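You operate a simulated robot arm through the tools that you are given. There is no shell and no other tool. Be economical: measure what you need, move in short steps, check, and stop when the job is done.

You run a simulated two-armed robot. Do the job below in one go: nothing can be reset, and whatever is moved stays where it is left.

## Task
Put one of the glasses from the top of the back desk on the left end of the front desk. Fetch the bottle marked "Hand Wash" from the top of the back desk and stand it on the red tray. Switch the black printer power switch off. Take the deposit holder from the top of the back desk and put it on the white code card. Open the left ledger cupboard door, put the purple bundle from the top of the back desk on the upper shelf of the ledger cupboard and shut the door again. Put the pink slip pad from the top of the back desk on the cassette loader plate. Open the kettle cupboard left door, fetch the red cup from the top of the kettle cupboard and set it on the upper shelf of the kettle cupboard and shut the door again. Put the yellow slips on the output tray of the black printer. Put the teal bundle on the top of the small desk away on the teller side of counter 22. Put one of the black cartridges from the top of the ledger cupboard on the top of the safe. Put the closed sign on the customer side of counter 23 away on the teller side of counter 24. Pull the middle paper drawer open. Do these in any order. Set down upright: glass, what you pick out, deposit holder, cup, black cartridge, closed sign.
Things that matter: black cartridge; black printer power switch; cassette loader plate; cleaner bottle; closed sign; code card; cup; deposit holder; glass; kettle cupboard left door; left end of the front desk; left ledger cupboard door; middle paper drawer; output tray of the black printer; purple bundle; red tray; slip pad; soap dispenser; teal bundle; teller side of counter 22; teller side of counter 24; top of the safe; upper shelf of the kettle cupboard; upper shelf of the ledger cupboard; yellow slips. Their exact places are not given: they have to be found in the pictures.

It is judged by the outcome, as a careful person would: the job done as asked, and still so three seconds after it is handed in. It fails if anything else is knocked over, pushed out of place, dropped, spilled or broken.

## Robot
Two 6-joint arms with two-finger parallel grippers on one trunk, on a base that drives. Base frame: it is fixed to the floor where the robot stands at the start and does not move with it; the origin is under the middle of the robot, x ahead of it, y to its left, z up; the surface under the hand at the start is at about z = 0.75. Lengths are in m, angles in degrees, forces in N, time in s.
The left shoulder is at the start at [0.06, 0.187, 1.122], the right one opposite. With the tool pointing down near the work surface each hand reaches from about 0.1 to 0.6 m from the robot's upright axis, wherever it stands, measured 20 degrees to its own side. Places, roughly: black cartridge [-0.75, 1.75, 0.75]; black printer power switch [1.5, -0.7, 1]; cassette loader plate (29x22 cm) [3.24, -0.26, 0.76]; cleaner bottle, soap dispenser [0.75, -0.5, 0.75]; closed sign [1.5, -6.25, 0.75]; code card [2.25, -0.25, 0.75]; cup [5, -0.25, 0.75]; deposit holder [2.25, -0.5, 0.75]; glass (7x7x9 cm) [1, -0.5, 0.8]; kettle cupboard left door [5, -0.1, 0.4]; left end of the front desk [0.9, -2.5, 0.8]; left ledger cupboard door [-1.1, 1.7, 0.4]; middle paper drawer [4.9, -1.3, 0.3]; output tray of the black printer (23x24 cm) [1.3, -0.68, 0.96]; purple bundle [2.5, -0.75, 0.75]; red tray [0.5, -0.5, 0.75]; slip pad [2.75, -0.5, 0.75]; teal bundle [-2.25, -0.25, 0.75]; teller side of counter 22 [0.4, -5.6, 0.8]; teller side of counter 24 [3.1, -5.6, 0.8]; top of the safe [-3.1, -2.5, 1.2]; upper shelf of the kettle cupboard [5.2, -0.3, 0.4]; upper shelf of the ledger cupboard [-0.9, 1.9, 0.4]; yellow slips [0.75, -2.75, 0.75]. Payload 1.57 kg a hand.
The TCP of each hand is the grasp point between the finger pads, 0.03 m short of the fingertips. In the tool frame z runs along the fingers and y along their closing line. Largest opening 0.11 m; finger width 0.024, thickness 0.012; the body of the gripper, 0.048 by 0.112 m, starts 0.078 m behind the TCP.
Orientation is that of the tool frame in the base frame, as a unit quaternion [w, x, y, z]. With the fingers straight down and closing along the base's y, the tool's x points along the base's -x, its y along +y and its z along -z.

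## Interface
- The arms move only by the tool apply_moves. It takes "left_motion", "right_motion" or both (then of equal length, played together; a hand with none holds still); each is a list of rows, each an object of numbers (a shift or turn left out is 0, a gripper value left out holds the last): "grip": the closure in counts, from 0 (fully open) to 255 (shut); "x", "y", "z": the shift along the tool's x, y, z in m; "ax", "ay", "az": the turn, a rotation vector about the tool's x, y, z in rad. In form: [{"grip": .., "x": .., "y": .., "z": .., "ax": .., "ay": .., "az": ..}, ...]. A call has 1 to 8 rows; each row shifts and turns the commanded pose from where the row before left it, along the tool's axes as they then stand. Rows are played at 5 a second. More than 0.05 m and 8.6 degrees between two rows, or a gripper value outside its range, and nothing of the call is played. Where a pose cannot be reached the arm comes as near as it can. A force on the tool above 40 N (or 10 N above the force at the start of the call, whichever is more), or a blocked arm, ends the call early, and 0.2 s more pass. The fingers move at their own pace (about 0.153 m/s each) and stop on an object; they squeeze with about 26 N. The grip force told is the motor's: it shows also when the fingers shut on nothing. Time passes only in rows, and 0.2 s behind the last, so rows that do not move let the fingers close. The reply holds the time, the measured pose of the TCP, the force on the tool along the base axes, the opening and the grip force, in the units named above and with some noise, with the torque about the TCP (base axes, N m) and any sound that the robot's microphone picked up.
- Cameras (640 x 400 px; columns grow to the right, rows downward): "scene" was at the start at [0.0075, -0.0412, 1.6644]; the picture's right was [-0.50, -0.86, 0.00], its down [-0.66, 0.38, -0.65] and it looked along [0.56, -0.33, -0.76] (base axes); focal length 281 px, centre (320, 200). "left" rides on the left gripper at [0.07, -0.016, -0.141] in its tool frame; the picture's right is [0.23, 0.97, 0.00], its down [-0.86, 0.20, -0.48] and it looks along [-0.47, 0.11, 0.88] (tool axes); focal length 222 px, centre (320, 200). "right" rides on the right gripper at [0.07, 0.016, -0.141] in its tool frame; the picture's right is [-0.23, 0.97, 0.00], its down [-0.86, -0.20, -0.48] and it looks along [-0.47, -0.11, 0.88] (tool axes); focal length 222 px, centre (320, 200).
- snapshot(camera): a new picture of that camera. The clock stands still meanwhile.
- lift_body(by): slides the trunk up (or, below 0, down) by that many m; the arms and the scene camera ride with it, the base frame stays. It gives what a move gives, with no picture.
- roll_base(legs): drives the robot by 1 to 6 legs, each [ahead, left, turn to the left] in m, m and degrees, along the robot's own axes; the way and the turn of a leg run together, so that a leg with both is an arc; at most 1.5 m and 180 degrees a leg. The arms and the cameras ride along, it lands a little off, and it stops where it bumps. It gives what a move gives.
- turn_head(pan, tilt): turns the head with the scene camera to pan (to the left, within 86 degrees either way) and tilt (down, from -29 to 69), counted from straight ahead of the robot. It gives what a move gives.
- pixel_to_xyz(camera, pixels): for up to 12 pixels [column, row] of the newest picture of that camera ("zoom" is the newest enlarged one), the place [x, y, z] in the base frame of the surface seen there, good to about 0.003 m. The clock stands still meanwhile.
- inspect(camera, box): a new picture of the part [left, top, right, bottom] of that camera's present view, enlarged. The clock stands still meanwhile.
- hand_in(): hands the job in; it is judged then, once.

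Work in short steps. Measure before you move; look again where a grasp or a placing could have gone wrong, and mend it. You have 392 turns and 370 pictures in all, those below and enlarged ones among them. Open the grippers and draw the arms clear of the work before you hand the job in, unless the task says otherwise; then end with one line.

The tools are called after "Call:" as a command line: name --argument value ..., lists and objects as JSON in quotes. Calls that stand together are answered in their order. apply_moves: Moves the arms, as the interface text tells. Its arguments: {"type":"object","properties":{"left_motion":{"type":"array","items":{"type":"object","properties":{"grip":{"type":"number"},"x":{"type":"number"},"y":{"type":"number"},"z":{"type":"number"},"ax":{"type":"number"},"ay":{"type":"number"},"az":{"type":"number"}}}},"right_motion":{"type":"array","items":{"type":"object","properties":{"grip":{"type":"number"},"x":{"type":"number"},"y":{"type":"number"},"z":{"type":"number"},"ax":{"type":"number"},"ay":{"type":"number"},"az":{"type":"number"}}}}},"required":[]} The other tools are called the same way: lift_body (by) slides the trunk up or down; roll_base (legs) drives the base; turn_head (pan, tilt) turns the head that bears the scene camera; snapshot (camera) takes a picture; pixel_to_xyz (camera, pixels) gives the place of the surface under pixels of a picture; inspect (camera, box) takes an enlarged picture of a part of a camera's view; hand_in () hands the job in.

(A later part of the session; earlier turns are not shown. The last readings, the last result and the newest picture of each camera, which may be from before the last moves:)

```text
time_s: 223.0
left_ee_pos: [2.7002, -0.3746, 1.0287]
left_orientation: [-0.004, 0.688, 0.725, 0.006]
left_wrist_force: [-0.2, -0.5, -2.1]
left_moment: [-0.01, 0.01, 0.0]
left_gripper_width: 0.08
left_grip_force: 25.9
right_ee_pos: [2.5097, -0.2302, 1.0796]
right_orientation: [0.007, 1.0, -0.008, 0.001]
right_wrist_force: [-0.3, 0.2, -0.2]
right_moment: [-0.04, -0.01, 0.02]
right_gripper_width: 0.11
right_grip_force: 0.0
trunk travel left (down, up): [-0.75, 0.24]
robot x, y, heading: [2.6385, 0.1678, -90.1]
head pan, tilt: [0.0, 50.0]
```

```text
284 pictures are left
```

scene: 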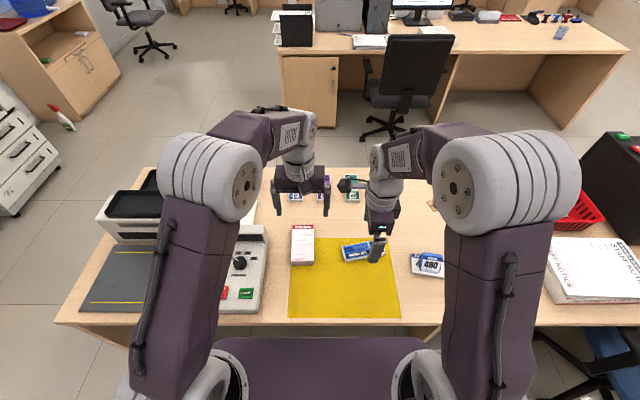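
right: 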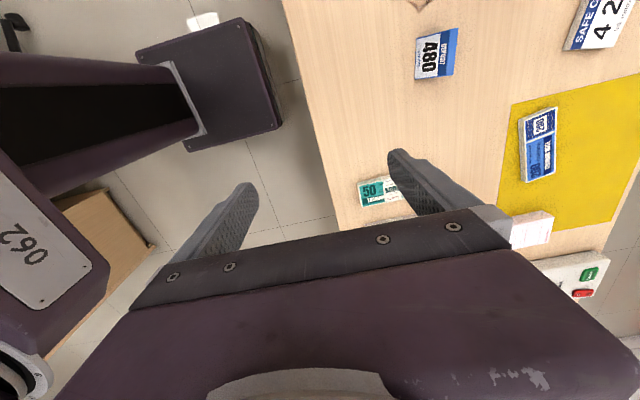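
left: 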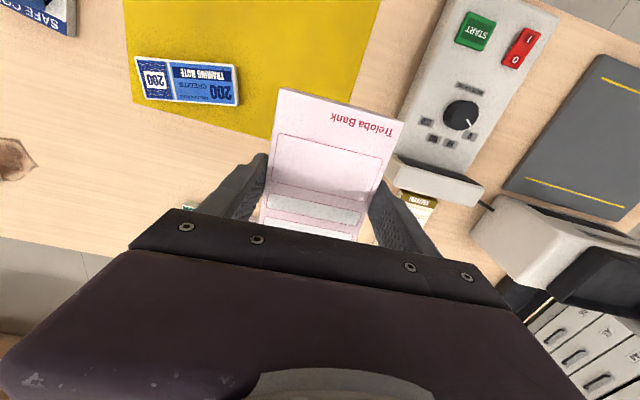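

Held. I pull it back to y≈-0.25 and drive left 0.54 m, above the loader plate.

Call:
apply_moves --left_motion '[{"x": 0.04}, {"x": 0.04}, {"x": 0.04}]'

Call:
roll_base --legs '[[0, 0.53, 0]]'

Call:
snapshot --camera "scene"

Call:
snapshot --camera "left"

```text
time_s: 223.8
left_ee_pos: [2.6942, -0.253, 1.0283]
left_orientation: [-0.002, 0.689, 0.725, 0.006]
left_wrist_force: [-0.8, 0.7, -2.3]
left_moment: [0.03, -0.01, -0.04]
left_gripper_width: 0.0797
left_grip_force: 26.1
right_ee_pos: [2.5084, -0.2306, 1.0786]
right_orientation: [0.007, 1.0, -0.007, 0.002]
right_wrist_force: [0.1, -0.2, -0.3]
right_moment: [0.01, 0.01, 0.02]
right_gripper_width: 0.1099
right_grip_force: 0.0
trunk travel left (down, up): [-0.75, 0.24]
robot x, y, heading: [2.6365, 0.1678, -89.9]
head pan, tilt: [0.0, 50.0]
```

```text
time_s: 226.8
left_ee_pos: [3.2244, -0.2511, 1.0285]
left_orientation: [-0.004, 0.687, 0.726, 0.007]
left_wrist_force: [0.7, -0.1, -3.1]
left_moment: [0.04, 0.01, -0.01]
left_gripper_width: 0.0796
left_grip_force: 25.9
right_ee_pos: [3.0395, -0.2296, 1.0791]
right_orientation: [0.008, 1.0, -0.005, 0.002]
right_wrist_force: [0.2, 0.5, -0.5]
right_moment: [-0.04, -0.04, 0.01]
right_gripper_width: 0.1102
right_grip_force: 0.0
trunk travel left (down, up): [-0.75, 0.24]
robot x, y, heading: [3.1647, 0.168, -89.3]
head pan, tilt: [0.0, 50.0]
```

```text
283 pictures are left
```

scene: 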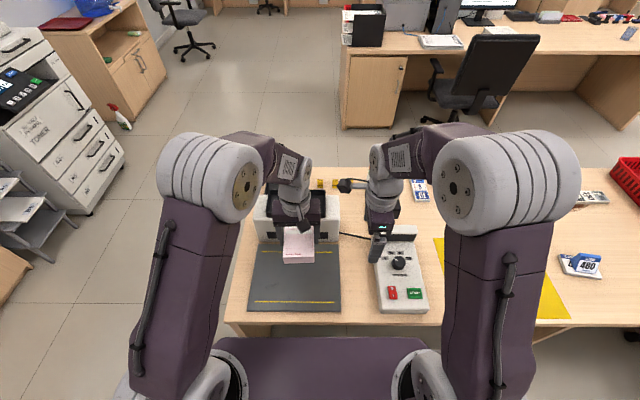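

```text
282 pictures are left
```

left: 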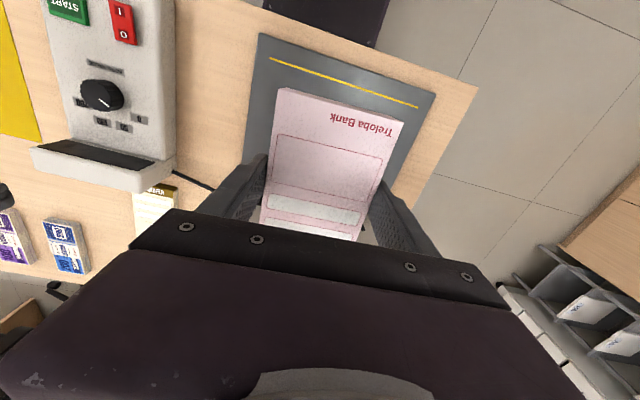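

I measure the plate's corners in the scene picture.

Call:
pixel_to_xyz --camera "scene" --pixels '[[252, 307], [338, 307], [262, 248], [334, 248], [275, 235], [330, 235], [270, 210], [300, 300]]'

```text
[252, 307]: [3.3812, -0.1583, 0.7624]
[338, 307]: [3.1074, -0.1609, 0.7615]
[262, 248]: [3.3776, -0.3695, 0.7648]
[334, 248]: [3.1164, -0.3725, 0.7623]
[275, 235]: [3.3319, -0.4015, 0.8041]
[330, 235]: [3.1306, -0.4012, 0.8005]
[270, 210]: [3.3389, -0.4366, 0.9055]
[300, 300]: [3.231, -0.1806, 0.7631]
```

Plate centre is (3.243,-0.262). I square the pad and lower it.

Call:
apply_moves --left_motion '[{"az": 0.05, "y": 0.016, "x": -0.004}, {"z": 0.05}, {"z": 0.05}, {"z": 0.05}, {"z": 0.05}, {"z": 0.02}, {"z": 0.006}]'

Call:
snapshot --camera "left"

```text
time_s: 228.4
left_ee_pos: [3.2427, -0.2507, 0.8003]
left_orientation: [-0.004, 0.705, 0.709, 0.006]
left_wrist_force: [0.1, 0.2, -2.2]
left_moment: [0.0, 0.01, -0.01]
left_gripper_width: 0.0798
left_grip_force: 26.8
right_ee_pos: [3.0407, -0.2298, 1.0784]
right_orientation: [0.007, 1.0, -0.005, 0.002]
right_wrist_force: [0.2, -0.1, 0.6]
right_moment: [-0.01, 0.0, -0.01]
right_gripper_width: 0.11
right_grip_force: 0.1
trunk travel left (down, up): [-0.75, 0.24]
robot x, y, heading: [3.1654, 0.1738, -89.6]
head pan, tilt: [0.0, 50.0]
```

```text
281 pictures are left
```

left: 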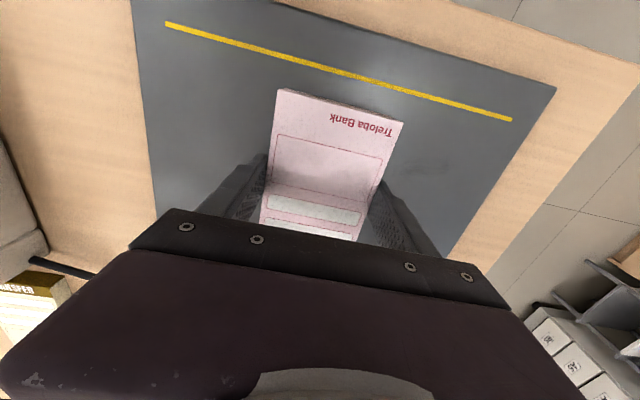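

Nearly down; I lower in 2–3 mm steps until contact, release and rise.

Call:
apply_moves --left_motion '[{"z": 0.002}, {"z": 0.002}, {"grip": 80}, {"grip": 0}, {"z": -0.04}, {"z": -0.05}, {"z": -0.05}, {"z": -0.05}]'

Call:
snapshot --camera "left"

```text
time_s: 230.2
left_ee_pos: [3.2403, -0.2524, 0.9869]
left_orientation: [-0.004, 0.706, 0.708, 0.006]
left_wrist_force: [0.1, -0.2, -0.6]
left_moment: [-0.01, 0.02, -0.01]
left_gripper_width: 0.1101
left_grip_force: 0.1
right_ee_pos: [3.0407, -0.2277, 1.0795]
right_orientation: [0.007, 1.0, -0.005, 0.002]
right_wrist_force: [-0.6, 0.2, 0.5]
right_moment: [-0.02, -0.01, -0.01]
right_gripper_width: 0.1102
right_grip_force: 0.1
trunk travel left (down, up): [-0.75, 0.24]
robot x, y, heading: [3.1672, 0.1705, -89.4]
head pan, tilt: [0.0, 50.0]
```

```text
280 pictures are left
```

left: 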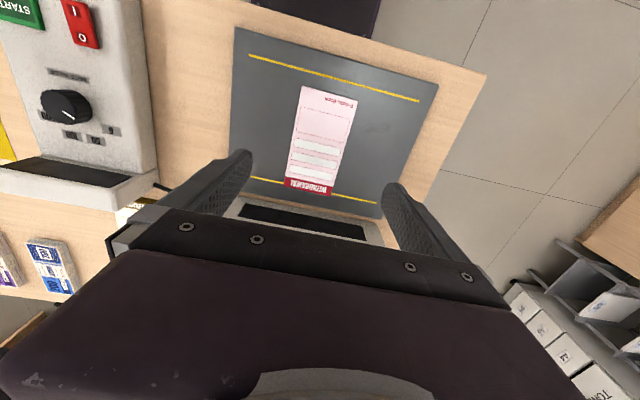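

Pad placed. Next, the kettle cupboard: I back off, turn to face +x and drive nearer to look.

Call:
apply_moves --left_motion '[{"z": -0.045}, {"z": -0.045}]'

Call:
roll_base --legs '[[-0.35, 0, 0], [0, 0, 89.5], [0.8, 0, 0], [0, -0.5, 0]]'

Call:
turn_head --pan -15 --tilt 35

Call:
snapshot --camera "scene"

```text
time_s: 230.8
left_ee_pos: [3.24, -0.2543, 1.0779]
left_orientation: [-0.003, 0.706, 0.708, 0.005]
left_wrist_force: [0.8, 0.3, -0.5]
left_moment: [0.0, -0.02, -0.01]
left_gripper_width: 0.1099
left_grip_force: 0.1
right_ee_pos: [3.0414, -0.2273, 1.0786]
right_orientation: [0.009, 1.0, -0.005, 0.001]
right_wrist_force: [0.3, 1.4, -0.3]
right_moment: [-0.02, 0.02, 0.03]
right_gripper_width: 0.1099
right_grip_force: 0.0
trunk travel left (down, up): [-0.75, 0.24]
robot x, y, heading: [3.1665, 0.1718, -89.5]
head pan, tilt: [0.0, 50.0]
```

```text
time_s: 243.5
left_ee_pos: [4.4064, 0.1466, 1.0761]
left_orientation: [-0.007, -0.018, 1.0, 0.002]
left_wrist_force: [-0.1, 0.4, -0.3]
left_moment: [-0.01, -0.03, 0.02]
left_gripper_width: 0.1103
left_grip_force: 0.2
right_ee_pos: [4.3877, -0.0525, 1.0791]
right_orientation: [0.004, 0.7, 0.714, 0.006]
right_wrist_force: [0.8, 0.2, 0.4]
right_moment: [0.03, 0.0, -0.03]
right_gripper_width: 0.11
right_grip_force: 0.1
trunk travel left (down, up): [-0.75, 0.24]
robot x, y, heading: [3.9815, 0.062, 2.3]
head pan, tilt: [0.0, 50.0]
```

```text
time_s: 244.2
left_ee_pos: [4.4076, 0.147, 1.0766]
left_orientation: [-0.007, -0.018, 1.0, 0.003]
left_wrist_force: [-0.2, 0.7, -0.5]
left_moment: [-0.02, 0.0, 0.01]
left_gripper_width: 0.1099
left_grip_force: 0.0
right_ee_pos: [4.3875, -0.0548, 1.078]
right_orientation: [0.003, 0.701, 0.714, 0.006]
right_wrist_force: [0.1, -0.3, 0.5]
right_moment: [0.05, 0.01, -0.01]
right_gripper_width: 0.1103
right_grip_force: 0.1
trunk travel left (down, up): [-0.75, 0.24]
robot x, y, heading: [3.9826, 0.0594, 2.2]
head pan, tilt: [-15.0, 35.0]
```

```text
279 pictures are left
```

scene: 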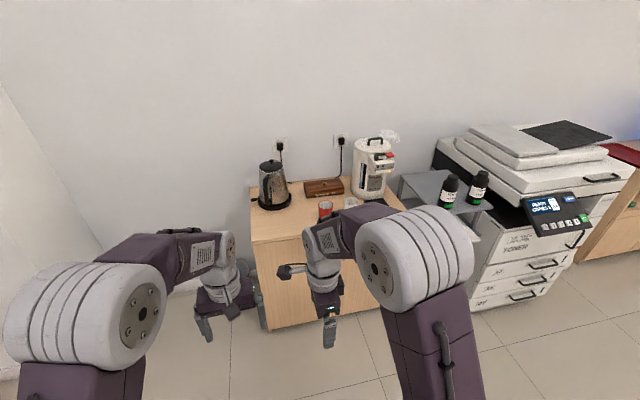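

I zoom onto the cupboard top and front.

Call:
inspect --camera "scene" --box '[230, 120, 430, 340]'

Call:
pixel_to_xyz --camera "scene" --pixels '[[324, 205], [318, 215], [352, 205], [272, 203], [322, 190], [256, 232], [254, 243], [265, 270], [263, 325], [400, 205], [380, 290], [345, 270]]'

```text
1.82 times, centred on (330, 230) of scene
```

zoom: 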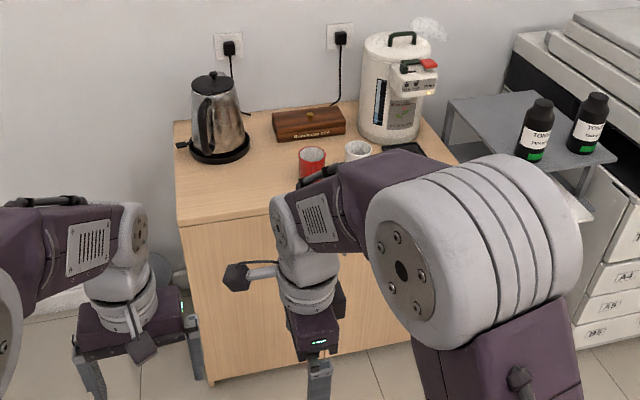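

```text
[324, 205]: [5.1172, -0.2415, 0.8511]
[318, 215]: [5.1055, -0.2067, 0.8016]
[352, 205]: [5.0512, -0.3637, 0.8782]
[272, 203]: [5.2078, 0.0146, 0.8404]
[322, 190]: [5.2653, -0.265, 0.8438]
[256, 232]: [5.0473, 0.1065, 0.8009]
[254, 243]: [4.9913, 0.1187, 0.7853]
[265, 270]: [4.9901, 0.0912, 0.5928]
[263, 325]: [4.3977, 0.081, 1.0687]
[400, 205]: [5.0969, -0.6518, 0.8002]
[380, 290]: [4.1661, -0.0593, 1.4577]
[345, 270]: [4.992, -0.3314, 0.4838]
```

Front face is at x=4.99, top at z=0.80, left edge y=0.12; the cup is at about (5.12,-0.24). I shift right, then turn the right hand's yaw back and bring both hands to horizontal (pointing forward).

Call:
roll_base --legs '[[0, -0.4, -2.2]]'

Call:
apply_moves --right_motion '[{"az": -0.1428}, {"az": -0.1428}, {"az": -0.1428}, {"az": -0.1428}, {"az": -0.1428}, {"az": -0.1428}, {"az": -0.1428}, {"az": -0.1428}]' --left_motion '[{"y": 0.04}, {"y": 0.04}, {"y": 0.03}, {}, {}, {}, {}, {}]'

Call:
apply_moves --right_motion '[{"az": -0.1428}, {"az": -0.1428}, {"az": -0.1428}, {"y": -0.04}, {"y": -0.04}, {"y": -0.04}]'

```text
time_s: 246.7
left_ee_pos: [4.4198, -0.2639, 1.0772]
left_orientation: [-0.007, -0.002, 1.0, 0.002]
left_wrist_force: [0.2, -0.1, 0.0]
left_moment: [0.01, -0.01, -0.02]
left_gripper_width: 0.11
left_grip_force: 0.0
right_ee_pos: [4.3914, -0.4662, 1.0792]
right_orientation: [0.005, 0.712, 0.703, 0.006]
right_wrist_force: [-0.1, 0.9, -0.4]
right_moment: [0.01, -0.03, -0.01]
right_gripper_width: 0.1098
right_grip_force: 0.1
trunk travel left (down, up): [-0.75, 0.24]
robot x, y, heading: [3.9941, -0.3398, 0.2]
head pan, tilt: [-15.0, 35.0]
```

```text
time_s: 248.5
left_ee_pos: [4.4171, -0.1575, 1.0783]
left_orientation: [-0.006, -0.001, 1.0, 0.002]
left_wrist_force: [0.0, 0.3, 0.0]
left_moment: [-0.01, -0.01, 0.0]
left_gripper_width: 0.1101
left_grip_force: 0.1
right_ee_pos: [4.393, -0.4662, 1.0787]
right_orientation: [0.007, 0.218, 0.976, 0.003]
right_wrist_force: [0.3, 0.6, 1.1]
right_moment: [0.03, -0.01, -0.02]
right_gripper_width: 0.1101
right_grip_force: 0.0
trunk travel left (down, up): [-0.75, 0.24]
robot x, y, heading: [3.9939, -0.3386, 0.6]
head pan, tilt: [-15.0, 35.0]
```

```text
time_s: 249.9
left_ee_pos: [4.4185, -0.1573, 1.0786]
left_orientation: [-0.007, -0.003, 1.0, 0.003]
left_wrist_force: [0.0, -0.3, -1.2]
left_moment: [-0.01, 0.01, -0.03]
left_gripper_width: 0.1102
left_grip_force: 0.1
right_ee_pos: [4.3896, -0.5871, 1.0776]
right_orientation: [0.006, 0.005, 1.0, 0.001]
right_wrist_force: [-1.1, 0.3, 0.3]
right_moment: [-0.01, -0.03, -0.03]
right_gripper_width: 0.1097
right_grip_force: 0.1
trunk travel left (down, up): [-0.75, 0.24]
robot x, y, heading: [3.9927, -0.3405, 0.3]
head pan, tilt: [-15.0, 35.0]
```

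Now both hands pitch to horizontal while moving forward.

Call:
apply_moves --right_motion '[{"ay": -0.1428, "x": -0.0198, "z": 0.0028}, {"ay": -0.1428, "x": -0.0192, "z": 0.0056}, {"ay": -0.1428, "x": -0.0182, "z": 0.0083}, {"ay": -0.1428, "x": -0.0168, "z": 0.0108}, {"ay": -0.1428, "x": -0.0151, "z": 0.0131}, {"ay": -0.1428, "x": -0.0131, "z": 0.0151}]' --left_motion '[{"ay": -0.1428, "x": -0.0198, "z": 0.0028}, {"ay": -0.1428, "x": -0.0192, "z": 0.0056}, {"ay": -0.1428, "x": -0.0182, "z": 0.0083}, {"ay": -0.1428, "x": -0.0168, "z": 0.0108}, {"ay": -0.1428, "x": -0.0151, "z": 0.0131}, {"ay": -0.1428, "x": -0.0131, "z": 0.0151}]'

Call:
apply_moves --right_motion '[{"ay": -0.1428, "x": -0.0108, "z": 0.0168}, {"ay": -0.1428, "x": -0.0083, "z": 0.0182}, {"ay": -0.1428, "x": -0.0056, "z": 0.0192}, {"ay": -0.1428, "x": -0.0029, "z": 0.0198}, {"ay": -0.1428, "z": 0.02}]' --left_motion '[{"ay": -0.1428, "x": -0.0108, "z": 0.0168}, {"ay": -0.1428, "x": -0.0083, "z": 0.0182}, {"ay": -0.1428, "x": -0.0056, "z": 0.0192}, {"ay": -0.1428, "x": -0.0029, "z": 0.0198}, {"ay": -0.1428, "z": 0.02}]'

Call:
snapshot --camera "scene"

Call:
snapshot --camera "left"

Call:
snapshot --camera "right"

```text
time_s: 251.3
left_ee_pos: [4.5361, -0.1524, 1.0565]
left_orientation: [0.408, -0.002, 0.913, 0.004]
left_wrist_force: [0.3, 0.0, -0.3]
left_moment: [-0.03, 0.04, 0.02]
left_gripper_width: 0.1099
left_grip_force: 0.0
left hand out of reach, approached as far as the arm can: row 4
right_ee_pos: [4.4902, -0.5732, 1.0584]
right_orientation: [0.358, 0.001, 0.934, 0.025]
right_wrist_force: [0.7, -0.3, -0.4]
right_moment: [-0.02, 0.01, 0.02]
right_gripper_width: 0.11
right_grip_force: 0.0
right hand out of reach, approached as far as the arm can: row 4, 5
trunk travel left (down, up): [-0.75, 0.24]
robot x, y, heading: [3.9937, -0.3387, 0.3]
head pan, tilt: [-15.0, 35.0]
```

```text
time_s: 252.5
left_ee_pos: [4.7433, -0.1524, 1.0932]
left_orientation: [0.7, 0.001, 0.714, 0.003]
left_wrist_force: [1.6, -0.3, -0.2]
left_moment: [0.0, -0.03, 0.02]
left_gripper_width: 0.11
left_grip_force: 0.0
left hand out of reach, approached as far as the arm can: row 3, 4, 5
right_ee_pos: [4.6352, -0.6007, 1.0644]
right_orientation: [0.66, 0.015, 0.75, 0.036]
right_wrist_force: [0.5, 0.6, -0.3]
right_moment: [0.01, -0.02, 0.01]
right_gripper_width: 0.1099
right_grip_force: 0.0
right hand out of reach, approached as far as the arm can: row 2, 3, 4, 5
trunk travel left (down, up): [-0.75, 0.24]
robot x, y, heading: [3.9948, -0.3413, 0.2]
head pan, tilt: [-15.0, 35.0]
```

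```text
277 pictures are left
```

scene: 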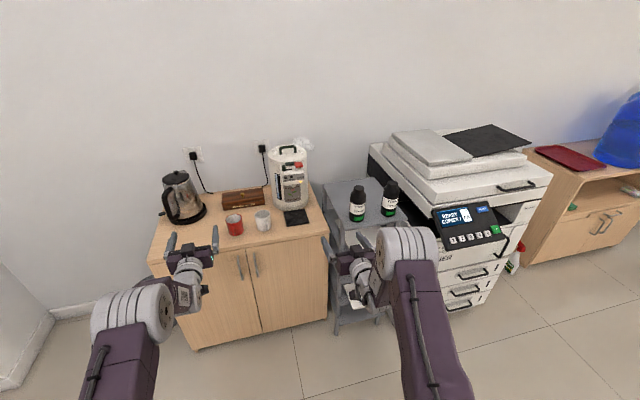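

```text
276 pictures are left
```

left: 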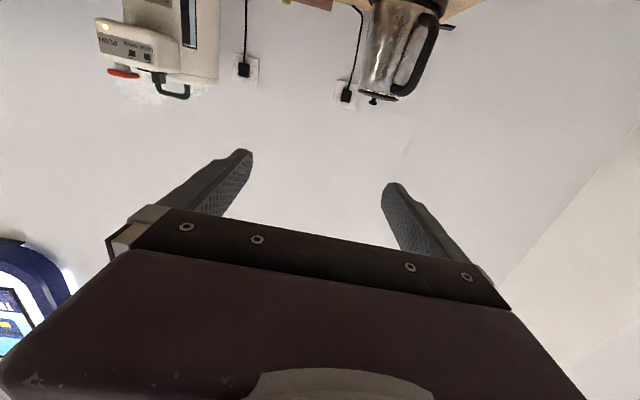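

```text
275 pictures are left
```

right: 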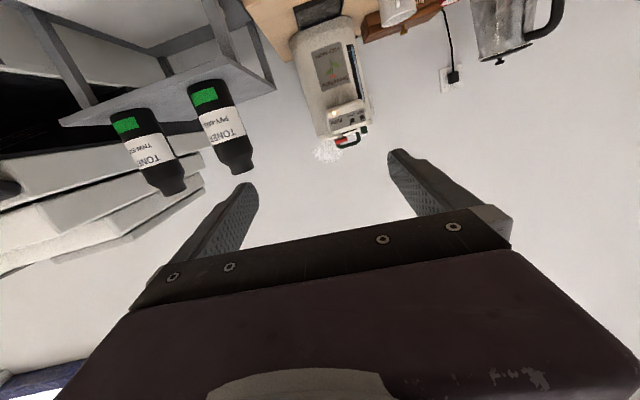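

Now the view is clear. I zoom on the cups (235,225) and handles (240,265),(257,263).

Call:
inspect --camera "scene" --box '[140, 150, 340, 350]'

Call:
pixel_to_xyz --camera "scene" --pixels '[[235, 224], [228, 216], [242, 216], [235, 235], [263, 222], [240, 258], [243, 275], [255, 255], [260, 273], [250, 300], [235, 213], [200, 300]]'

```text
2.00 times, centred on (240, 250) of scene
```

zoom: 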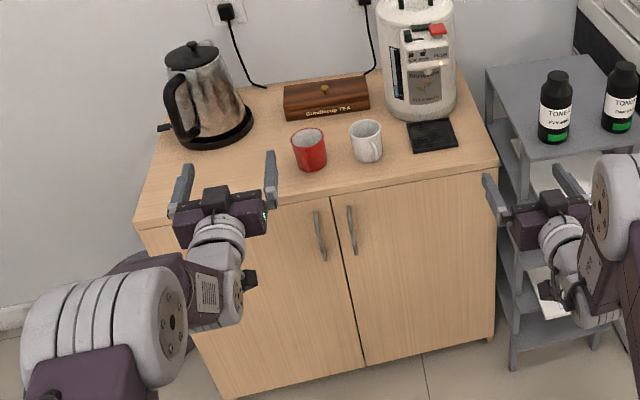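

```text
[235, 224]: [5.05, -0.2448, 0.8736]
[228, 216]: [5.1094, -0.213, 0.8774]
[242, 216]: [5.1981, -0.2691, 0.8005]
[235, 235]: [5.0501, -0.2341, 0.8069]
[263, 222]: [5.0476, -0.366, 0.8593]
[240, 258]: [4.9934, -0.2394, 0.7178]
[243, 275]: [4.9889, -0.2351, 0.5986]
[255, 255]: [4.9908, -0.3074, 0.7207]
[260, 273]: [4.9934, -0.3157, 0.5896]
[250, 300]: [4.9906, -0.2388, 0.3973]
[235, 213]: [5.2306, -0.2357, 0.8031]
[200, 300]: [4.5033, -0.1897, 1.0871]
```

Red cup: centre ≈(5.09,-0.245), height ~9 cm, handle facing me; the left door handle is a vertical bar at y≈-0.24, z 0.6–0.72. I drive so the right hand lines up with the cup.

Call:
roll_base --legs '[[0, 0.3, 0], [0.18, 0, 0]]'

Call:
snapshot --camera "scene"

Call:
snapshot --camera "right"

```text
time_s: 255.6
left_ee_pos: [4.916, 0.1448, 1.0968]
left_orientation: [0.702, -0.001, 0.712, 0.004]
left_wrist_force: [-0.9, 0.2, -1.0]
left_moment: [-0.03, 0.01, -0.04]
left_gripper_width: 0.1099
left_grip_force: 0.0
right_ee_pos: [4.8056, -0.3036, 1.0676]
right_orientation: [0.661, 0.015, 0.749, 0.036]
right_wrist_force: [-0.4, 0.5, -0.6]
right_moment: [-0.02, -0.03, -0.02]
right_gripper_width: 0.1096
right_grip_force: 0.1
trunk travel left (down, up): [-0.75, 0.24]
robot x, y, heading: [4.1654, -0.0433, 0.3]
head pan, tilt: [-15.0, 35.0]
```

```text
273 pictures are left
```

scene: 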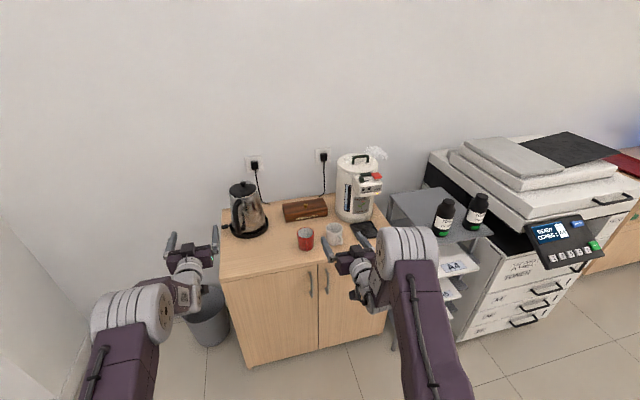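

```text
272 pictures are left
```

right: 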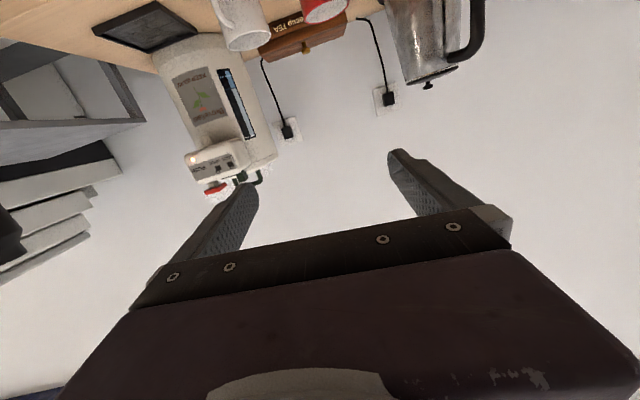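

I lower the right hand in front of the cup to z≈0.85, levelling its pitch.

Call:
apply_moves --right_motion '[{"x": 0.043, "y": 0.012, "ay": -0.02, "grip": 45}, {"x": 0.043, "y": 0.012, "ay": -0.02}, {"x": 0.043, "y": 0.012, "ay": -0.03}, {"x": 0.043, "y": 0.012, "ay": -0.03}, {"x": 0.043, "y": 0.012, "ay": -0.03}]'

Call:
snapshot --camera "scene"

Call:
snapshot --camera "right"

```text
time_s: 256.8
left_ee_pos: [4.9161, 0.1452, 1.0955]
left_orientation: [0.7, 0.0, 0.714, 0.004]
left_wrist_force: [0.0, -0.3, -0.4]
left_moment: [-0.01, 0.03, -0.01]
left_gripper_width: 0.1099
left_grip_force: 0.0
right_ee_pos: [4.8082, -0.3031, 0.8565]
right_orientation: [0.707, 0.011, 0.706, 0.037]
right_wrist_force: [-0.4, -0.3, -0.3]
right_moment: [0.02, 0.01, 0.0]
right_gripper_width: 0.0905
right_grip_force: 0.0
right hand out of reach, approached as far as the arm can: row 1, 2, 3, 4, 5
trunk travel left (down, up): [-0.75, 0.24]
robot x, y, heading: [4.169, -0.0401, 0.4]
head pan, tilt: [-15.0, 35.0]
```

```text
271 pictures are left
```

scene: 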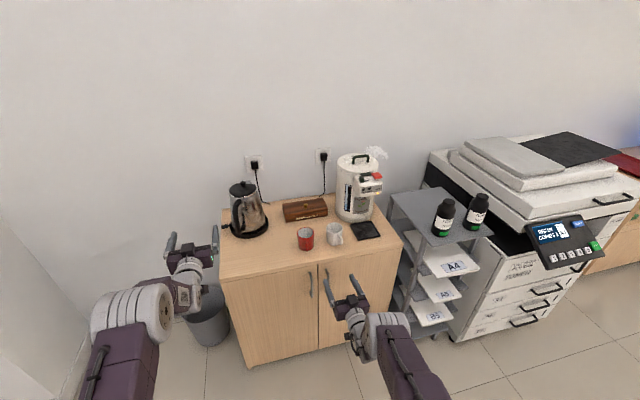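

```text
270 pictures are left
```

right: 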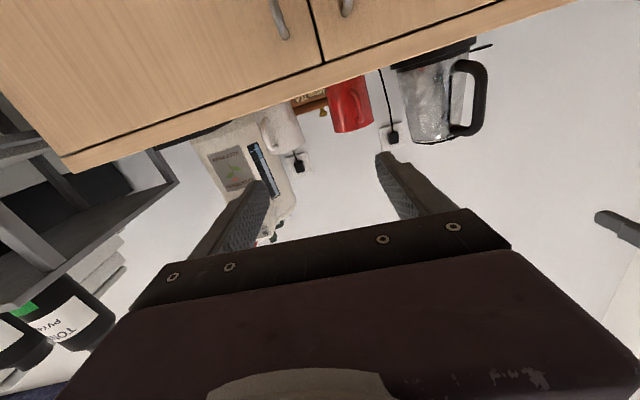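

Level at z=0.8565. I strafe the base left 5 cm and ahead 14 cm, then check alignment with the cup.

Call:
roll_base --legs '[[0.14, 0.047, -0.3]]'

Call:
snapshot --camera "right"

Call:
turn_head --pan -20 --tilt 45

Call:
snapshot --camera "scene"

```text
time_s: 258.2
left_ee_pos: [5.0548, 0.19, 1.0969]
left_orientation: [0.7, 0.003, 0.714, 0.001]
left_wrist_force: [1.0, 0.3, 1.0]
left_moment: [0.0, 0.01, 0.02]
left_gripper_width: 0.1101
left_grip_force: 0.0
right_ee_pos: [4.9449, -0.2574, 0.8574]
right_orientation: [0.707, 0.013, 0.706, 0.036]
right_wrist_force: [-0.2, 0.7, -0.1]
right_moment: [-0.04, 0.01, 0.0]
right_gripper_width: 0.0905
right_grip_force: 0.1
trunk travel left (down, up): [-0.75, 0.24]
robot x, y, heading: [4.3029, 0.004, 0.0]
head pan, tilt: [-15.0, 35.0]
```

```text
269 pictures are left
```

right: 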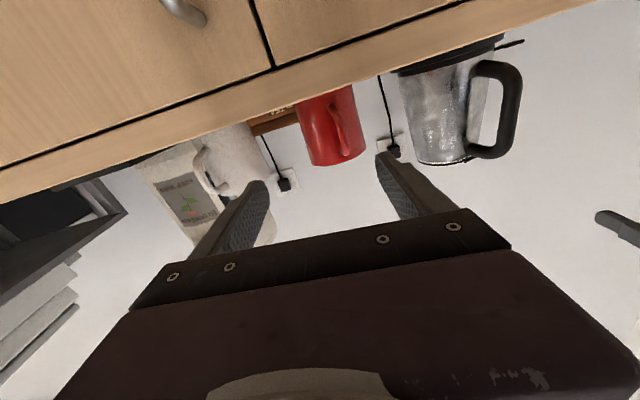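

```text
time_s: 258.9
left_ee_pos: [5.0561, 0.1903, 1.0942]
left_orientation: [0.701, 0.0, 0.714, 0.003]
left_wrist_force: [0.1, -0.7, -0.3]
left_moment: [0.02, -0.02, 0.02]
left_gripper_width: 0.1099
left_grip_force: 0.0
right_ee_pos: [4.946, -0.258, 0.856]
right_orientation: [0.707, 0.012, 0.706, 0.036]
right_wrist_force: [0.4, -0.2, 0.0]
right_moment: [0.0, 0.0, -0.01]
right_gripper_width: 0.0905
right_grip_force: 0.1
trunk travel left (down, up): [-0.75, 0.24]
robot x, y, heading: [4.3065, 0.0056, 0.4]
head pan, tilt: [-20.0, 45.0]
```

```text
268 pictures are left
```

scene: 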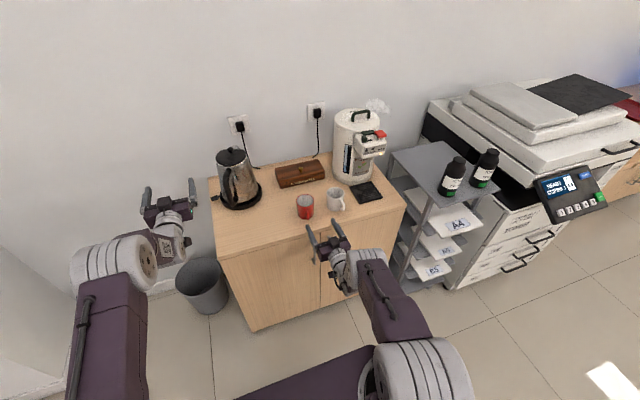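

I remeasure the red cup with a zoom.

Call:
inspect --camera "scene" --box '[270, 170, 370, 270]'

Call:
pixel_to_xyz --camera "zoom" --pixels '[[195, 175], [245, 165], [220, 195], [222, 155], [205, 215], [270, 165], [222, 185], [360, 190]]'

```text
4.00 times, centred on (320, 220) of scene
```

zoom: 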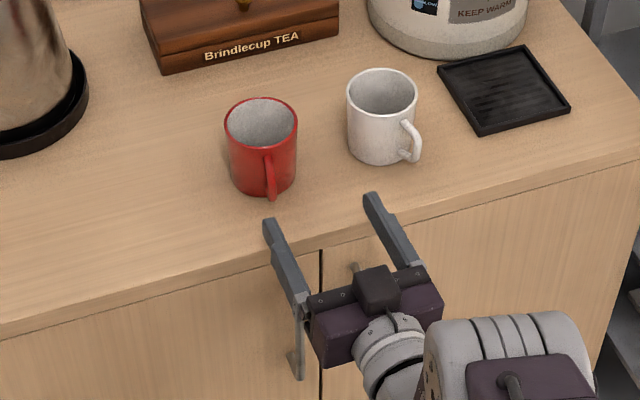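

```text
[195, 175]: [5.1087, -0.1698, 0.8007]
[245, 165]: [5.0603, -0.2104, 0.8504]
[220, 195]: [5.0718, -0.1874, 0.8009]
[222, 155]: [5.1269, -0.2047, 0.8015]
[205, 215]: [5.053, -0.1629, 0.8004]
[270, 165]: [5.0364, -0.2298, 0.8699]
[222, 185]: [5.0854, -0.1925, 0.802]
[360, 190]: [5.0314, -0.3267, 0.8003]
```

Call:
pixel_to_xyz --camera "zoom" --pixels '[[229, 122], [295, 120], [262, 99], [256, 148], [240, 180], [290, 170], [272, 165], [270, 198], [349, 105], [352, 140]]'

```text
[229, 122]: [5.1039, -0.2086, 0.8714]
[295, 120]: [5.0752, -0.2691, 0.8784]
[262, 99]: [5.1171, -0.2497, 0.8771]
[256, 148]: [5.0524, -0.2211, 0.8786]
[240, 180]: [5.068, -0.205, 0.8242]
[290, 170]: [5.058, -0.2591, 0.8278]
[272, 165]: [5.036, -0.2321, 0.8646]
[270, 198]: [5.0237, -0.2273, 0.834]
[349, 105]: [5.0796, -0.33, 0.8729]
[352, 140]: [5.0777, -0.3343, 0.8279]
```

Cup centre (5.087,-0.238), r≈3.5 cm. I advance the right hand with a small left shift.

Call:
apply_moves --right_motion '[{"y": 0.012, "z": 0.02}, {"z": 0.04, "y": 0.003}, {"z": 0.04}, {"z": 0.035}]'

Call:
inspect --camera "scene" --box '[270, 170, 370, 270]'

```text
time_s: 259.9
left_ee_pos: [5.0558, 0.1896, 1.0954]
left_orientation: [0.7, 0.002, 0.714, 0.002]
left_wrist_force: [-0.2, 0.7, -0.1]
left_moment: [0.0, -0.01, -0.03]
left_gripper_width: 0.1099
left_grip_force: 0.2
right_ee_pos: [5.0251, -0.252, 0.8853]
right_orientation: [0.707, 0.013, 0.707, 0.036]
right_wrist_force: [0.4, 0.1, 0.9]
right_moment: [0.01, -0.02, 0.01]
right_gripper_width: 0.0906
right_grip_force: 0.1
right hand out of reach, approached as far as the arm can: row 1, 3, 4
trunk travel left (down, up): [-0.75, 0.24]
robot x, y, heading: [4.3023, 0.0045, 0.0]
head pan, tilt: [-20.0, 45.0]
```

```text
4.00 times, centred on (320, 220) of scene
```

zoom: 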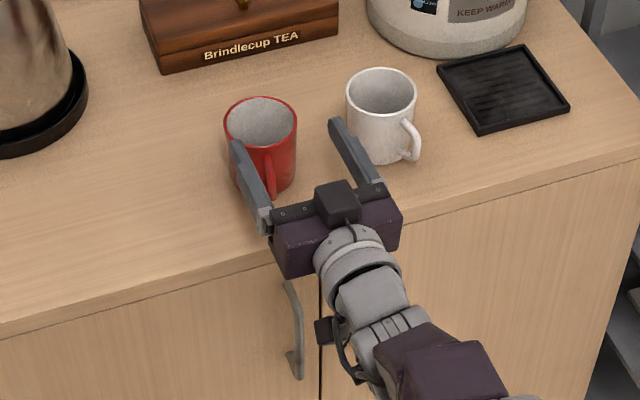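

The arm is at its limit. I draw it back 7 cm to its level, pull the left hand back too, and then advance with the base instead.

Call:
apply_moves --right_motion '[{"z": -0.04, "x": 0.015}, {"z": -0.035, "x": 0.014}, {}]' --left_motion '[{"z": -0.04}, {"z": -0.04}, {"z": -0.04}]'

```text
time_s: 260.7
left_ee_pos: [5.0465, 0.1902, 1.122]
left_orientation: [0.7, 0.002, 0.714, 0.001]
left_wrist_force: [-1.1, -0.1, -0.4]
left_moment: [-0.01, 0.03, 0.02]
left_gripper_width: 0.1102
left_grip_force: 0.1
left hand out of reach, approached as far as the arm can: row 1, 2, 3
right_ee_pos: [4.951, -0.2559, 0.856]
right_orientation: [0.707, 0.012, 0.706, 0.037]
right_wrist_force: [-0.3, 0.1, 0.2]
right_moment: [-0.03, 0.02, 0.01]
right_gripper_width: 0.0906
right_grip_force: 0.0
right hand out of reach, approached as far as the arm can: row 1
trunk travel left (down, up): [-0.75, 0.24]
robot x, y, heading: [4.3081, 0.0055, 0.1]
head pan, tilt: [-20.0, 45.0]
```

Right hand back to (4.951,-0.256,0.856). I roll the base ahead 13.5 cm and left 1.8 cm.

Call:
roll_base --legs '[[0.0, 0.018, 0], [0.1, 0, 0]]'

Call:
inspect --camera "scene" --box '[240, 170, 400, 300]'

```text
time_s: 262.2
left_ee_pos: [5.1474, 0.2083, 1.1212]
left_orientation: [0.7, 0.001, 0.715, 0.002]
left_wrist_force: [-0.2, 0.7, -0.2]
left_moment: [0.0, -0.03, -0.02]
left_gripper_width: 0.1099
left_grip_force: 0.0
right_ee_pos: [5.0508, -0.2372, 0.8567]
right_orientation: [0.707, 0.011, 0.706, 0.037]
right_wrist_force: [0.3, 0.3, 0.2]
right_moment: [-0.01, 0.0, -0.01]
right_gripper_width: 0.0906
right_grip_force: 0.0
trunk travel left (down, up): [-0.75, 0.24]
robot x, y, heading: [4.4043, 0.0244, 0.2]
head pan, tilt: [-20.0, 45.0]
```

```text
3.08 times, centred on (320, 235) of scene
```

zoom: 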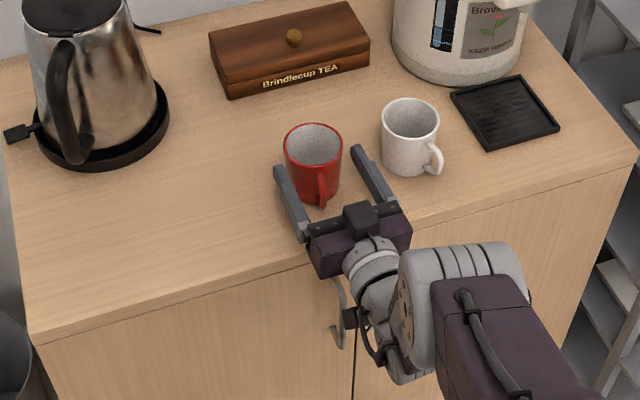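

Fingers straddle the cup. I advance another 3.3 cm and close.

Call:
roll_base --legs '[[0.032, 0, 0]]'

Call:
inspect --camera "scene" --box '[260, 180, 400, 300]'

```text
time_s: 263.1
left_ee_pos: [5.1754, 0.2078, 1.125]
left_orientation: [0.701, 0.001, 0.713, 0.003]
left_wrist_force: [0.2, 0.7, -0.2]
left_moment: [0.01, 0.01, -0.01]
left_gripper_width: 0.1098
left_grip_force: 0.1
right_ee_pos: [5.0786, -0.2376, 0.8588]
right_orientation: [0.708, 0.012, 0.705, 0.037]
right_wrist_force: [-0.2, 0.3, 0.4]
right_moment: [0.02, 0.01, 0.01]
right_gripper_width: 0.0904
right_grip_force: 0.1
trunk travel left (down, up): [-0.75, 0.24]
robot x, y, heading: [4.4382, 0.0242, 0.2]
head pan, tilt: [-20.0, 45.0]
```

```text
3.33 times, centred on (330, 240) of scene
```

zoom: 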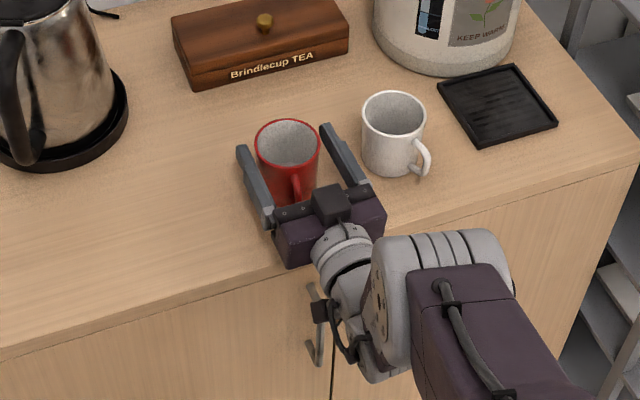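

In place. Close, then lift (tool -x is up).

Call:
apply_moves --right_motion '[{"grip": 255}, {}, {}, {}]'

Call:
apply_moves --right_motion '[{"x": -0.03}, {"x": -0.03}]'

Call:
inspect --camera "scene" --box '[240, 160, 400, 300]'

```text
time_s: 264.1
left_ee_pos: [5.1786, 0.2076, 1.1212]
left_orientation: [0.7, 0.001, 0.714, 0.002]
left_wrist_force: [-0.1, 0.7, 1.5]
left_moment: [-0.01, 0.03, -0.02]
left_gripper_width: 0.11
left_grip_force: 0.1
right_ee_pos: [5.0827, -0.2389, 0.858]
right_orientation: [0.707, 0.011, 0.706, 0.037]
right_wrist_force: [0.1, 0.9, -0.1]
right_moment: [-0.03, -0.04, 0.03]
right_gripper_width: 0.071
right_grip_force: 26.1
trunk travel left (down, up): [-0.75, 0.24]
robot x, y, heading: [4.4325, 0.0215, 0.2]
head pan, tilt: [-20.0, 45.0]
```

```text
time_s: 264.7
left_ee_pos: [5.179, 0.2082, 1.1222]
left_orientation: [0.7, 0.002, 0.714, 0.001]
left_wrist_force: [-0.5, 0.2, 0.3]
left_moment: [0.01, -0.01, 0.03]
left_gripper_width: 0.1099
left_grip_force: 0.1
right_ee_pos: [5.0879, -0.2452, 0.9168]
right_orientation: [0.707, 0.013, 0.706, 0.042]
right_wrist_force: [0.2, -0.2, -2.8]
right_moment: [-0.02, 0.06, 0.01]
right_gripper_width: 0.0708
right_grip_force: 26.0
right hand out of reach, approached as far as the arm can: row 2
trunk travel left (down, up): [-0.75, 0.24]
robot x, y, heading: [4.436, 0.0232, 0.1]
head pan, tilt: [-20.0, 45.0]
```

```text
2.86 times, centred on (320, 230) of scene
```

zoom: 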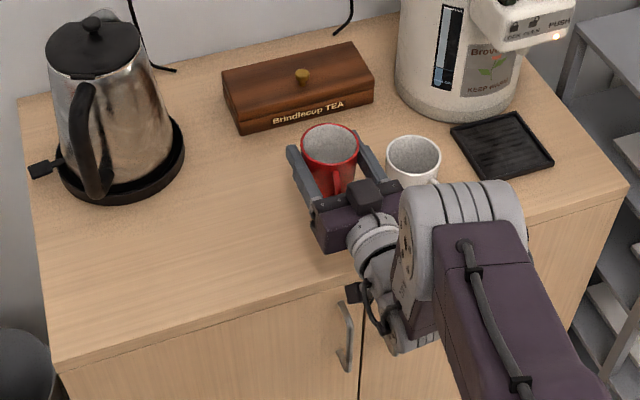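

The cup is lifted clear. I back the base off, shift right so the left hand lines up with the left door's handle, and lower the trunk.

Call:
roll_base --legs '[[-0.35, 0, 0], [0, -0.44, 0]]'

Call:
lift_body --by -0.43

Call:
turn_head --pan 10 --tilt 30

Call:
snapshot --camera "scene"

Call:
snapshot --camera "left"

```text
time_s: 269.2
left_ee_pos: [4.8337, -0.2398, 1.1218]
left_orientation: [0.7, 0.003, 0.715, 0.0]
left_wrist_force: [0.0, 0.4, 0.5]
left_moment: [0.01, -0.01, 0.02]
left_gripper_width: 0.1099
left_grip_force: 0.1
right_ee_pos: [4.7394, -0.6921, 0.9174]
right_orientation: [0.707, 0.015, 0.706, 0.041]
right_wrist_force: [0.0, -0.3, -1.6]
right_moment: [0.0, -0.01, 0.02]
right_gripper_width: 0.0706
right_grip_force: 26.3
trunk travel left (down, up): [-0.75, 0.24]
robot x, y, heading: [4.0919, -0.4197, -0.4]
head pan, tilt: [-20.0, 45.0]
```

```text
refused: -0.43 is not a number from -0.4 to 0.4
```

```text
time_s: 270.2
left_ee_pos: [4.8338, -0.2395, 1.121]
left_orientation: [0.699, 0.003, 0.715, 0.001]
left_wrist_force: [0.1, 0.3, 1.0]
left_moment: [0.02, 0.04, 0.03]
left_gripper_width: 0.1099
left_grip_force: 0.0
right_ee_pos: [4.739, -0.6917, 0.9149]
right_orientation: [0.707, 0.016, 0.706, 0.039]
right_wrist_force: [0.5, 0.4, -2.6]
right_moment: [0.01, 0.01, -0.02]
right_gripper_width: 0.0705
right_grip_force: 26.4
trunk travel left (down, up): [-0.75, 0.24]
robot x, y, heading: [4.0898, -0.4226, -0.1]
head pan, tilt: [10.0, 30.0]
```

```text
262 pictures are left
```

scene: 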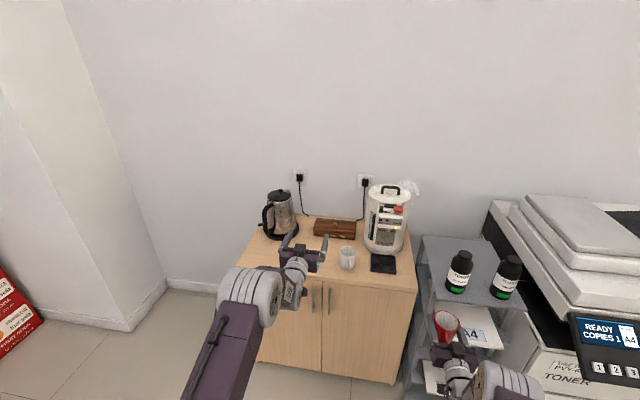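

```text
261 pictures are left
```

left: 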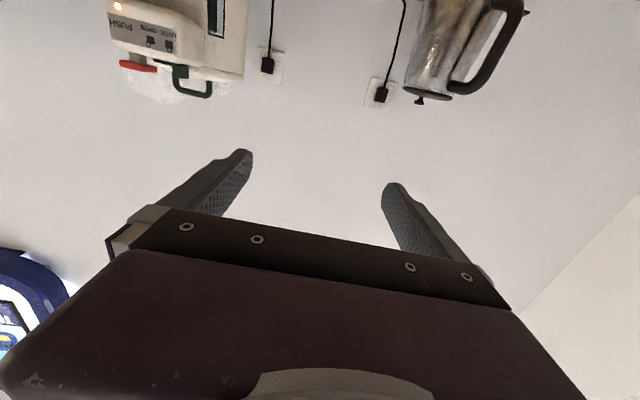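

I lower the trunk in two steps and look.

Call:
lift_body --by -0.4

Call:
lift_body --by -0.05

Call:
snapshot --camera "scene"

Call:
snapshot --camera "left"

```text
time_s: 274.0
left_ee_pos: [4.8329, -0.2401, 0.7215]
left_orientation: [0.7, 0.004, 0.714, -0.001]
left_wrist_force: [0.0, -0.6, -0.5]
left_moment: [-0.01, -0.01, -0.03]
left_gripper_width: 0.1098
left_grip_force: 0.0
right_ee_pos: [4.7389, -0.6915, 0.5153]
right_orientation: [0.707, 0.016, 0.706, 0.04]
right_wrist_force: [0.7, -0.2, -2.1]
right_moment: [0.0, -0.02, -0.01]
right_gripper_width: 0.0707
right_grip_force: 26.5
trunk travel left (down, up): [-0.35, 0.64]
robot x, y, heading: [4.0913, -0.4218, -0.3]
head pan, tilt: [10.0, 30.0]
```

```text
time_s: 274.9
left_ee_pos: [4.8331, -0.2394, 0.6724]
left_orientation: [0.7, 0.004, 0.714, 0.0]
left_wrist_force: [0.8, -0.5, 0.2]
left_moment: [0.0, 0.01, 0.03]
left_gripper_width: 0.1099
left_grip_force: 0.0
right_ee_pos: [4.7386, -0.6919, 0.4643]
right_orientation: [0.707, 0.016, 0.706, 0.04]
right_wrist_force: [0.4, 0.2, -3.1]
right_moment: [0.0, -0.03, -0.04]
right_gripper_width: 0.0706
right_grip_force: 26.2
trunk travel left (down, up): [-0.3, 0.69]
robot x, y, heading: [4.0906, -0.4204, -0.1]
head pan, tilt: [10.0, 30.0]
```

```text
260 pictures are left
```

scene: 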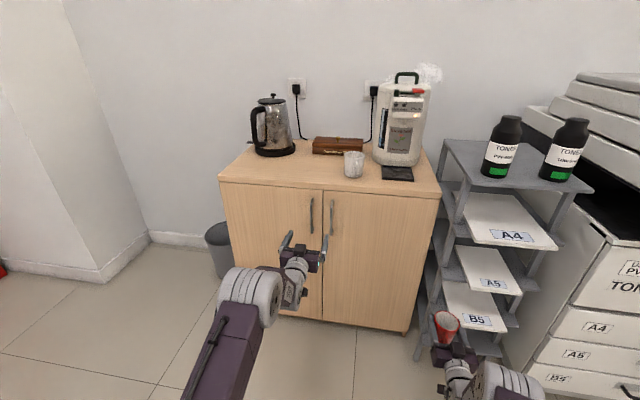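

```text
259 pictures are left
```

left: 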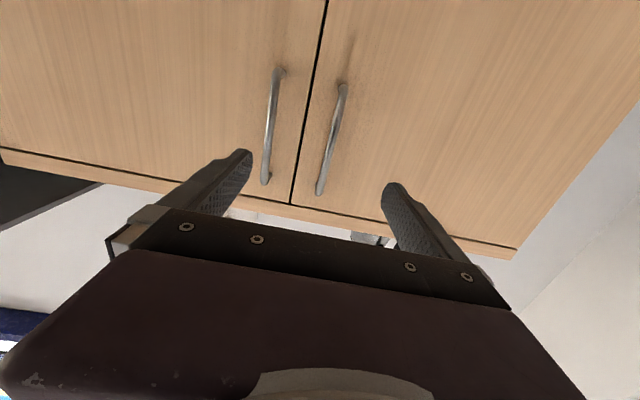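

In the left camera, the left door's handle is the bar at (332,140). I measure both handles.

Call:
pixel_to_xyz --camera "left" --pixels '[[343, 88], [334, 125], [328, 160], [320, 190], [272, 125], [268, 160], [310, 120], [420, 150], [515, 248], [329, 10]]'

Call:
inspect --camera "scene" --box '[220, 170, 440, 320]'

```text
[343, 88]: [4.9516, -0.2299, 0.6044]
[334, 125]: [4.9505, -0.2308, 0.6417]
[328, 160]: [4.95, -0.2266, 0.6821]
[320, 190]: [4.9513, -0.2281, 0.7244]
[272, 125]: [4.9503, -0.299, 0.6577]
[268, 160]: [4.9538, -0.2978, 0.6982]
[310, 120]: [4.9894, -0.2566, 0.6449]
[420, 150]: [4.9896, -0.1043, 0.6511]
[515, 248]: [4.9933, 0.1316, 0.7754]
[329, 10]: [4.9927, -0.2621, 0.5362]
```

```text
2.67 times, centred on (330, 245) of scene
```

zoom: 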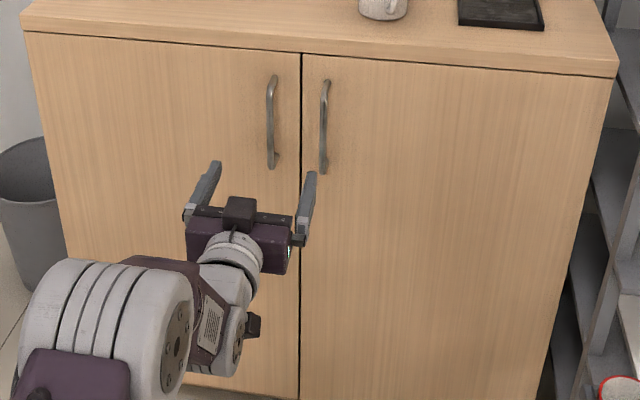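

Left handle: y=-0.229, x≈4.955, z 0.60–0.725; the right one is 7 cm off, so I narrow the left fingers to 6 cm and advance with the base.

Call:
apply_moves --left_motion '[{"grip": 120}, {}]'

Call:
roll_base --legs '[[0, 0.01, 0], [0.08, 0, 0]]'

Call:
snapshot --camera "left"

Call:
inspect --camera "scene" --box '[220, 150, 540, 400]'

```text
time_s: 275.5
left_ee_pos: [4.8335, -0.2401, 0.6705]
left_orientation: [0.7, 0.003, 0.714, 0.0]
left_wrist_force: [0.0, 0.2, 0.4]
left_moment: [-0.02, 0.02, 0.0]
left_gripper_width: 0.0582
left_grip_force: 0.0
right_ee_pos: [4.7389, -0.6919, 0.465]
right_orientation: [0.707, 0.015, 0.706, 0.04]
right_wrist_force: [0.4, 0.0, -0.7]
right_moment: [-0.05, 0.01, 0.01]
right_gripper_width: 0.0703
right_grip_force: 26.9
trunk travel left (down, up): [-0.3, 0.69]
robot x, y, heading: [4.0919, -0.4216, -0.4]
head pan, tilt: [10.0, 30.0]
```

```text
time_s: 276.9
left_ee_pos: [4.9149, -0.2315, 0.6704]
left_orientation: [0.699, 0.004, 0.715, -0.001]
left_wrist_force: [0.2, 0.6, -1.3]
left_moment: [0.02, 0.0, 0.02]
left_gripper_width: 0.0581
left_grip_force: 0.2
right_ee_pos: [4.8196, -0.6823, 0.465]
right_orientation: [0.707, 0.016, 0.706, 0.039]
right_wrist_force: [-0.1, 0.1, -2.9]
right_moment: [0.0, -0.02, -0.02]
right_gripper_width: 0.0705
right_grip_force: 25.7
trunk travel left (down, up): [-0.3, 0.69]
robot x, y, heading: [4.173, -0.412, -0.3]
head pan, tilt: [10.0, 30.0]
```

```text
257 pictures are left
```

left: 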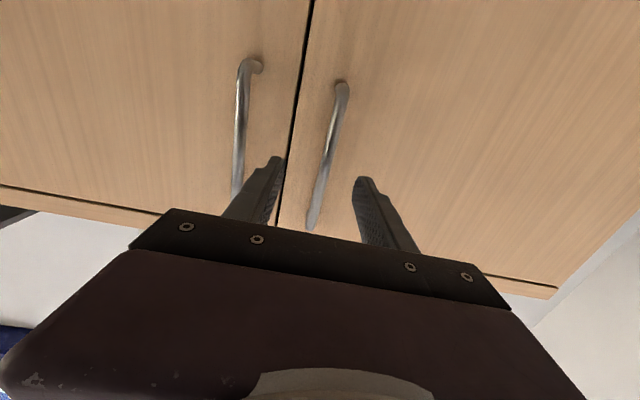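

```text
1.60 times, centred on (380, 275) of scene
```

zoom: 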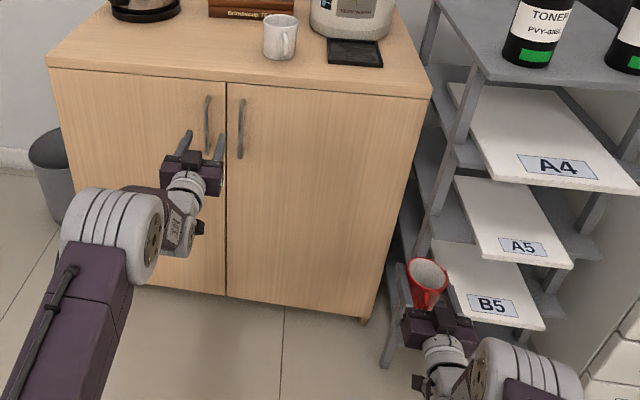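

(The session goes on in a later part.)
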